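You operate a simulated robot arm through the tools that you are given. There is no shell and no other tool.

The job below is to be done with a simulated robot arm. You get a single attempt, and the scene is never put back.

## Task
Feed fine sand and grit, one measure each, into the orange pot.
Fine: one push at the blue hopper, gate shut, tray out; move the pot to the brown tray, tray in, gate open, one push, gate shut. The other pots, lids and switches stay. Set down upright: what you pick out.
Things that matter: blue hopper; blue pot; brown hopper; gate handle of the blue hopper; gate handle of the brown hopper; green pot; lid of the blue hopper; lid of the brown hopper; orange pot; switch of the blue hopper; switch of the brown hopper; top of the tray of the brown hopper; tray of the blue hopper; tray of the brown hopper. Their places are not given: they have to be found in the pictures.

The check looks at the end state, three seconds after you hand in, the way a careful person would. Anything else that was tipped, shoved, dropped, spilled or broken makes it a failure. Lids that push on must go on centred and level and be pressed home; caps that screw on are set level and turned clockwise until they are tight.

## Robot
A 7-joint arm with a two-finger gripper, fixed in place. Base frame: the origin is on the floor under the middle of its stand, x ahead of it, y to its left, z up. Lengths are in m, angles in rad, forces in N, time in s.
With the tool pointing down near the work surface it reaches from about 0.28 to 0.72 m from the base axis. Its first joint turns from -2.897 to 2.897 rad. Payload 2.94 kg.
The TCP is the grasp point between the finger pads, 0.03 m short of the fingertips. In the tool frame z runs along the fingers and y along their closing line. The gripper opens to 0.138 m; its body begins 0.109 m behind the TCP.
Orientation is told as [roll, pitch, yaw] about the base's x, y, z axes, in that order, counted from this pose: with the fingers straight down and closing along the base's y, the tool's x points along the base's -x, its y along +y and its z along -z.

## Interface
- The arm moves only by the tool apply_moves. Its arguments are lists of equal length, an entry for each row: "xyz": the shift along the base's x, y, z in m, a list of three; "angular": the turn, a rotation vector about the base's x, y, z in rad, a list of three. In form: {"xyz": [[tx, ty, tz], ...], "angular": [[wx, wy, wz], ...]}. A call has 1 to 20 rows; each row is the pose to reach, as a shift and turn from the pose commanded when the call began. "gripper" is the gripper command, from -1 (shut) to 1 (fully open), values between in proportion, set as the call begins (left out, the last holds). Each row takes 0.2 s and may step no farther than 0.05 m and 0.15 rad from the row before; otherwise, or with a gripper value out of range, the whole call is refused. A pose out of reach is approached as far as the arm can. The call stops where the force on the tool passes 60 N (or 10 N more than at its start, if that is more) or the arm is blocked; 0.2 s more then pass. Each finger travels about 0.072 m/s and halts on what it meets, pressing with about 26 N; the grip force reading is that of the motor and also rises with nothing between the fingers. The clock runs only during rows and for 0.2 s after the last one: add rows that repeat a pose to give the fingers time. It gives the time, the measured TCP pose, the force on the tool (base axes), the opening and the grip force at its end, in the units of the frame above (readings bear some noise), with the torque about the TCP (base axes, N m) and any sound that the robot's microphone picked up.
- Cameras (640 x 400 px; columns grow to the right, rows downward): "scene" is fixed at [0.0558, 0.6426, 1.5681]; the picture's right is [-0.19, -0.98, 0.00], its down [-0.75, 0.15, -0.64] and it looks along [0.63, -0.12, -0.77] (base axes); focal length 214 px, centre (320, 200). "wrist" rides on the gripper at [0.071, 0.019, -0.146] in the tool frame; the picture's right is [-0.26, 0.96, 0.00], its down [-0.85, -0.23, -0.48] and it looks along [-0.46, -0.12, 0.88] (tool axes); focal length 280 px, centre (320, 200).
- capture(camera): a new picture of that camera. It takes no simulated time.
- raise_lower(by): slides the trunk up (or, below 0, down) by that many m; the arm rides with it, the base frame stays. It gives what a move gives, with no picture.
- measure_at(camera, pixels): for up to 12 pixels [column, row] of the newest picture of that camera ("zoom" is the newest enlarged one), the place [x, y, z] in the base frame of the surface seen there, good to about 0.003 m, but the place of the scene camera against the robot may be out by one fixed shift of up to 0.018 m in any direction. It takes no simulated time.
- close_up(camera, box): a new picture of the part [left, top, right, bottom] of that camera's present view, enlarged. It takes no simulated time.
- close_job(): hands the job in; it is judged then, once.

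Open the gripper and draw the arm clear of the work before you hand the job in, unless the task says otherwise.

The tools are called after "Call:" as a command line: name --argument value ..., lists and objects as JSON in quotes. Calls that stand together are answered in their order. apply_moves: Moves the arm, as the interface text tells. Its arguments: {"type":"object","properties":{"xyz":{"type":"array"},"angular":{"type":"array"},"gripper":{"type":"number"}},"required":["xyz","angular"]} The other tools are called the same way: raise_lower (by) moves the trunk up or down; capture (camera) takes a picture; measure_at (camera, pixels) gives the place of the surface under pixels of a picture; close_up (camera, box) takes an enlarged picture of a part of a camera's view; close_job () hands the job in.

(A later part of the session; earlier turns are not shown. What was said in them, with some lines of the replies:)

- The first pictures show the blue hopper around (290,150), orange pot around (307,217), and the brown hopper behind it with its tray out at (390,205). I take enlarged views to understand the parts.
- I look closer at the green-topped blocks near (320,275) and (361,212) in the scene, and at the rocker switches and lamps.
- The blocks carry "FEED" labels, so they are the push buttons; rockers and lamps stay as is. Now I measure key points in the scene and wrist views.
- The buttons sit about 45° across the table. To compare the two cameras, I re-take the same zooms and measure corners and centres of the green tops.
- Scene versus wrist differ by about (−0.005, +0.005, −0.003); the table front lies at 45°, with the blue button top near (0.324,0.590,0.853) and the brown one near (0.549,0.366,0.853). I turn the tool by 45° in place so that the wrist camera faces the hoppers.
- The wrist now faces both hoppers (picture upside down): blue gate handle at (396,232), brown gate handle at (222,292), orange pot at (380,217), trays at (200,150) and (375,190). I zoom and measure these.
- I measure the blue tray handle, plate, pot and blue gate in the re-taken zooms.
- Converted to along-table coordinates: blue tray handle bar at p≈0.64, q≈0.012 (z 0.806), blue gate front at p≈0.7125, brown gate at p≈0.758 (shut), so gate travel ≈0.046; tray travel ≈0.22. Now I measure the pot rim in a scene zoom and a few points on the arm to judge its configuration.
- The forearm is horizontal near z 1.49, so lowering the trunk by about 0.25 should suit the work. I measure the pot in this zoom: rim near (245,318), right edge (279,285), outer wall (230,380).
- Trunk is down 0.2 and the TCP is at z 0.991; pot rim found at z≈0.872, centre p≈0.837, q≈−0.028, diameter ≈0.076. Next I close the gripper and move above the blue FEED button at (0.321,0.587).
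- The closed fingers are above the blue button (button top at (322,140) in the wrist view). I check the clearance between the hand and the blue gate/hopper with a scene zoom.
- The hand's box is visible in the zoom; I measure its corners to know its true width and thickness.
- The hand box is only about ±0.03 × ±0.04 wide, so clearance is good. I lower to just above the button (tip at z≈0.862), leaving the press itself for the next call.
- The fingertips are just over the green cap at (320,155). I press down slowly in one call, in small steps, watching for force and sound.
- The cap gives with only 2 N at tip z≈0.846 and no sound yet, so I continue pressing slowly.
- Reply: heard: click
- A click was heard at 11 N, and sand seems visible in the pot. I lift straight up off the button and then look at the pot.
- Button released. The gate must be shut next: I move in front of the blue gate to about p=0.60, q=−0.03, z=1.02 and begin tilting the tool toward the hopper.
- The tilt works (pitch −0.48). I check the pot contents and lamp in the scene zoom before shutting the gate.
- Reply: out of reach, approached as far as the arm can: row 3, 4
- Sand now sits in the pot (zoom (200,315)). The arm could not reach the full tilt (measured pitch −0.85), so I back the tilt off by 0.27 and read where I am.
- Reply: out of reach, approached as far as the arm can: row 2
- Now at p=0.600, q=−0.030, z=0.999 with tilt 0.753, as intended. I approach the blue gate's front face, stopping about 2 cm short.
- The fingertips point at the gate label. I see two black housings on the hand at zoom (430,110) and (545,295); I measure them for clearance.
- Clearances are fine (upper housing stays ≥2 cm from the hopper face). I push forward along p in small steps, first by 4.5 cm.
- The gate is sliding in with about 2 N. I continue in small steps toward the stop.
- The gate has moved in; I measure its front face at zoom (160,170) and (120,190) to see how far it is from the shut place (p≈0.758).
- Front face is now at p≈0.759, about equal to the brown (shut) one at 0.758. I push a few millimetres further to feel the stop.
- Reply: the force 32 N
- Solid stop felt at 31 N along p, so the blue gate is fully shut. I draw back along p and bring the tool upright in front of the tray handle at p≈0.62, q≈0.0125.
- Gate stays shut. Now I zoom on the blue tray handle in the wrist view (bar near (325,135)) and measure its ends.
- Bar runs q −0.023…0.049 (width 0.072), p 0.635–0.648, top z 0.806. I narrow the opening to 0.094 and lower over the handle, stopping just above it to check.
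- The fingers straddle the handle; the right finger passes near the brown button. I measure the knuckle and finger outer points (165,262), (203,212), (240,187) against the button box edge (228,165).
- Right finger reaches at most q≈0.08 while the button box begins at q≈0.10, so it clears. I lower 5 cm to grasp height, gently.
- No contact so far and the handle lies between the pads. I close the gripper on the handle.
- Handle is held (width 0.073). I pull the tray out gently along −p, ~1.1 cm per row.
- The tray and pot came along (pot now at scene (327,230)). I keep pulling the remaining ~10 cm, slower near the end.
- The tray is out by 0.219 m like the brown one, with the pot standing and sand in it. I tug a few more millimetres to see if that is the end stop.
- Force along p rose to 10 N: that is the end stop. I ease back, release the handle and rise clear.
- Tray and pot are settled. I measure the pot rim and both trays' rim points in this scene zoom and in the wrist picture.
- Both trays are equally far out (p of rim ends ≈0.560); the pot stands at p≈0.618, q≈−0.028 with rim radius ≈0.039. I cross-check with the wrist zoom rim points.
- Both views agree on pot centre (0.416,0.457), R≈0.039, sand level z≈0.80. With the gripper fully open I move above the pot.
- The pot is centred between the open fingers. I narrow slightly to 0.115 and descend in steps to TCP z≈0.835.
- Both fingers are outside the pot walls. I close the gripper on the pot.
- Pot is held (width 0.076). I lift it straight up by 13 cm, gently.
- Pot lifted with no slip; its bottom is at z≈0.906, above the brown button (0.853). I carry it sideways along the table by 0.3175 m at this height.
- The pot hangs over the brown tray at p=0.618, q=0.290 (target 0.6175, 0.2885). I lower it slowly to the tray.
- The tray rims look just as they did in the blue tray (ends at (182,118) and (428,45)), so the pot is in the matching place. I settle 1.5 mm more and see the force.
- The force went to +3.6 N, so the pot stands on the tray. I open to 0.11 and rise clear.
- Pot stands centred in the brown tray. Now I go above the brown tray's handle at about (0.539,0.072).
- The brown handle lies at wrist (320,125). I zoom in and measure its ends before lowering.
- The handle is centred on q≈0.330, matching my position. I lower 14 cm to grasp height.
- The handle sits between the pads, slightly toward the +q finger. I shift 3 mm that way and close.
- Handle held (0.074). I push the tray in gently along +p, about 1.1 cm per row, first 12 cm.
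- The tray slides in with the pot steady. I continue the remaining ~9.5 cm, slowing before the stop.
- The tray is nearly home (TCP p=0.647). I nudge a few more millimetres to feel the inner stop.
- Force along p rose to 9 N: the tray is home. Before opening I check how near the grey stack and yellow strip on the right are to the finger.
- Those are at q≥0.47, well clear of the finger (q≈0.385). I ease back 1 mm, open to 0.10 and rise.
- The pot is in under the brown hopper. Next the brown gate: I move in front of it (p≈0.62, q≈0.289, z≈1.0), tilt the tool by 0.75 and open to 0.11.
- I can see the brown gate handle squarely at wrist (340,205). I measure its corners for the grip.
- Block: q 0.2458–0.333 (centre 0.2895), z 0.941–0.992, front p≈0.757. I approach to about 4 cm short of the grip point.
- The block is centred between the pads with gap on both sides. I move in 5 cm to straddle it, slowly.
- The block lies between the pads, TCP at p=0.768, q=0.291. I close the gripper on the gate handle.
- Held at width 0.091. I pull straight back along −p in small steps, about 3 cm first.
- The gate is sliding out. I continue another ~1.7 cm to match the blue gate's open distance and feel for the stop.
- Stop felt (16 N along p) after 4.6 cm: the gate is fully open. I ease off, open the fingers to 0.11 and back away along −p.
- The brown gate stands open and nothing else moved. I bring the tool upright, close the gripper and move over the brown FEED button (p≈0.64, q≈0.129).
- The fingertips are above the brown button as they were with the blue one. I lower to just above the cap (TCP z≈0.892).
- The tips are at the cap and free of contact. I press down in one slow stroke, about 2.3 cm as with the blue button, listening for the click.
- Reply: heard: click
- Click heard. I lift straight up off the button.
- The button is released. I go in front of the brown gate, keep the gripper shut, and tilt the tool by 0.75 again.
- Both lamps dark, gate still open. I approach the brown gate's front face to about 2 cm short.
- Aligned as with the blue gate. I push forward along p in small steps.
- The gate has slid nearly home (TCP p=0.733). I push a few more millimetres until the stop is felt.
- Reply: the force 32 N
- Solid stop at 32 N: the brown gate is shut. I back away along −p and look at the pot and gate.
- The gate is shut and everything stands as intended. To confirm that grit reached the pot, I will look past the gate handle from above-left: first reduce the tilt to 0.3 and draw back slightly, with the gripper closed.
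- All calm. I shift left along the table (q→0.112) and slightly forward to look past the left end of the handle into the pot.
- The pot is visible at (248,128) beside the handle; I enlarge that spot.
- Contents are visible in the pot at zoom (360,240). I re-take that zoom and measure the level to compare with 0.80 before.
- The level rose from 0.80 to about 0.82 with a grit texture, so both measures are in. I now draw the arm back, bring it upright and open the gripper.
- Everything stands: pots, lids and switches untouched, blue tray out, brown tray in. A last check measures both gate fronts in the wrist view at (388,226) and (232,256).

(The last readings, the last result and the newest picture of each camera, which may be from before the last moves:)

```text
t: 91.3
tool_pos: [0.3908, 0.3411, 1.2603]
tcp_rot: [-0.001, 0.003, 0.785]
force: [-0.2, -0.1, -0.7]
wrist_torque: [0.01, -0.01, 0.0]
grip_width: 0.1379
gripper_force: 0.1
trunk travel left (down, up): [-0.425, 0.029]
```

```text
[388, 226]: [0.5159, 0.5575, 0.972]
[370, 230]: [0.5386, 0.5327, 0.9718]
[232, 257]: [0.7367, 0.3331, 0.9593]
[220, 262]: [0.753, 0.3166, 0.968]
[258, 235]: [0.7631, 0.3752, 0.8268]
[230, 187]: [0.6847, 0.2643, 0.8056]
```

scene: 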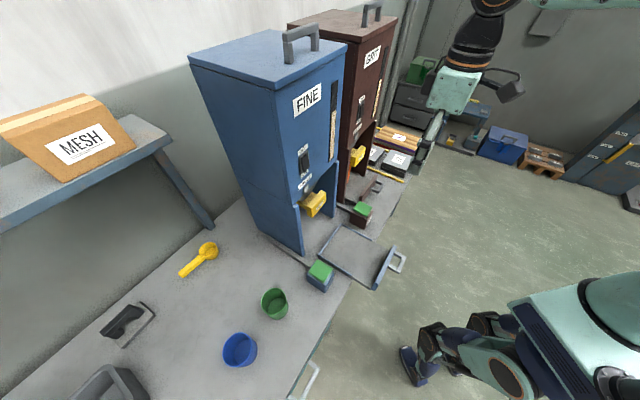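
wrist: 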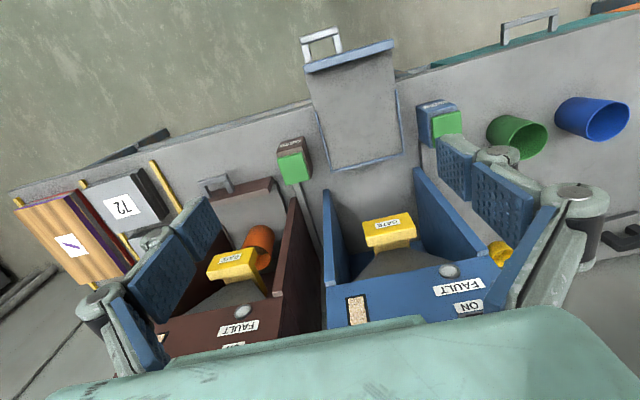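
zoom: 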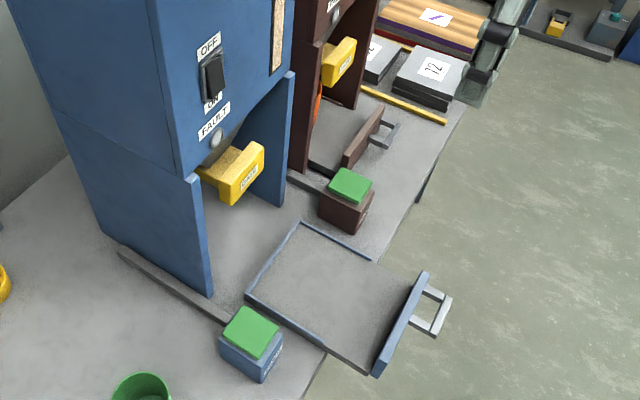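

Both gate fronts are at p≈0.757–0.759, the shut place; the arm is clear with the gripper open. I hand the job in.

Call:
close_job

```text
The job is handed in.
```

The orange pot has one measure of fine sand and one of grit. It stands upright on the brown tray, under the brown hopper.

- **Fine:** I pressed the blue button once and heard one click. I then pushed the blue gate in to its stop, pulled the tray out to its stop, and moved the pot to the same spot on the brown tray.
- **Grit:** I pushed the brown tray in and pulled the gate open to its stop. I pressed the brown button once, heard one click, and pushed the gate back in to its stop.
- **Contents:** The level in the pot was about z = 0.80 m after the fine sand. It was about 0.82 m after the grit, with a coarser surface.
- **End state:** The last measurement showed both gates in the shut position. The blue tray is still out and the brown tray is in. I saw no spills and no fault lamps lit. The other pots, the lids and the rocker switches were not touched.

The gripper is open and the arm is clear of the work. The job is handed in.
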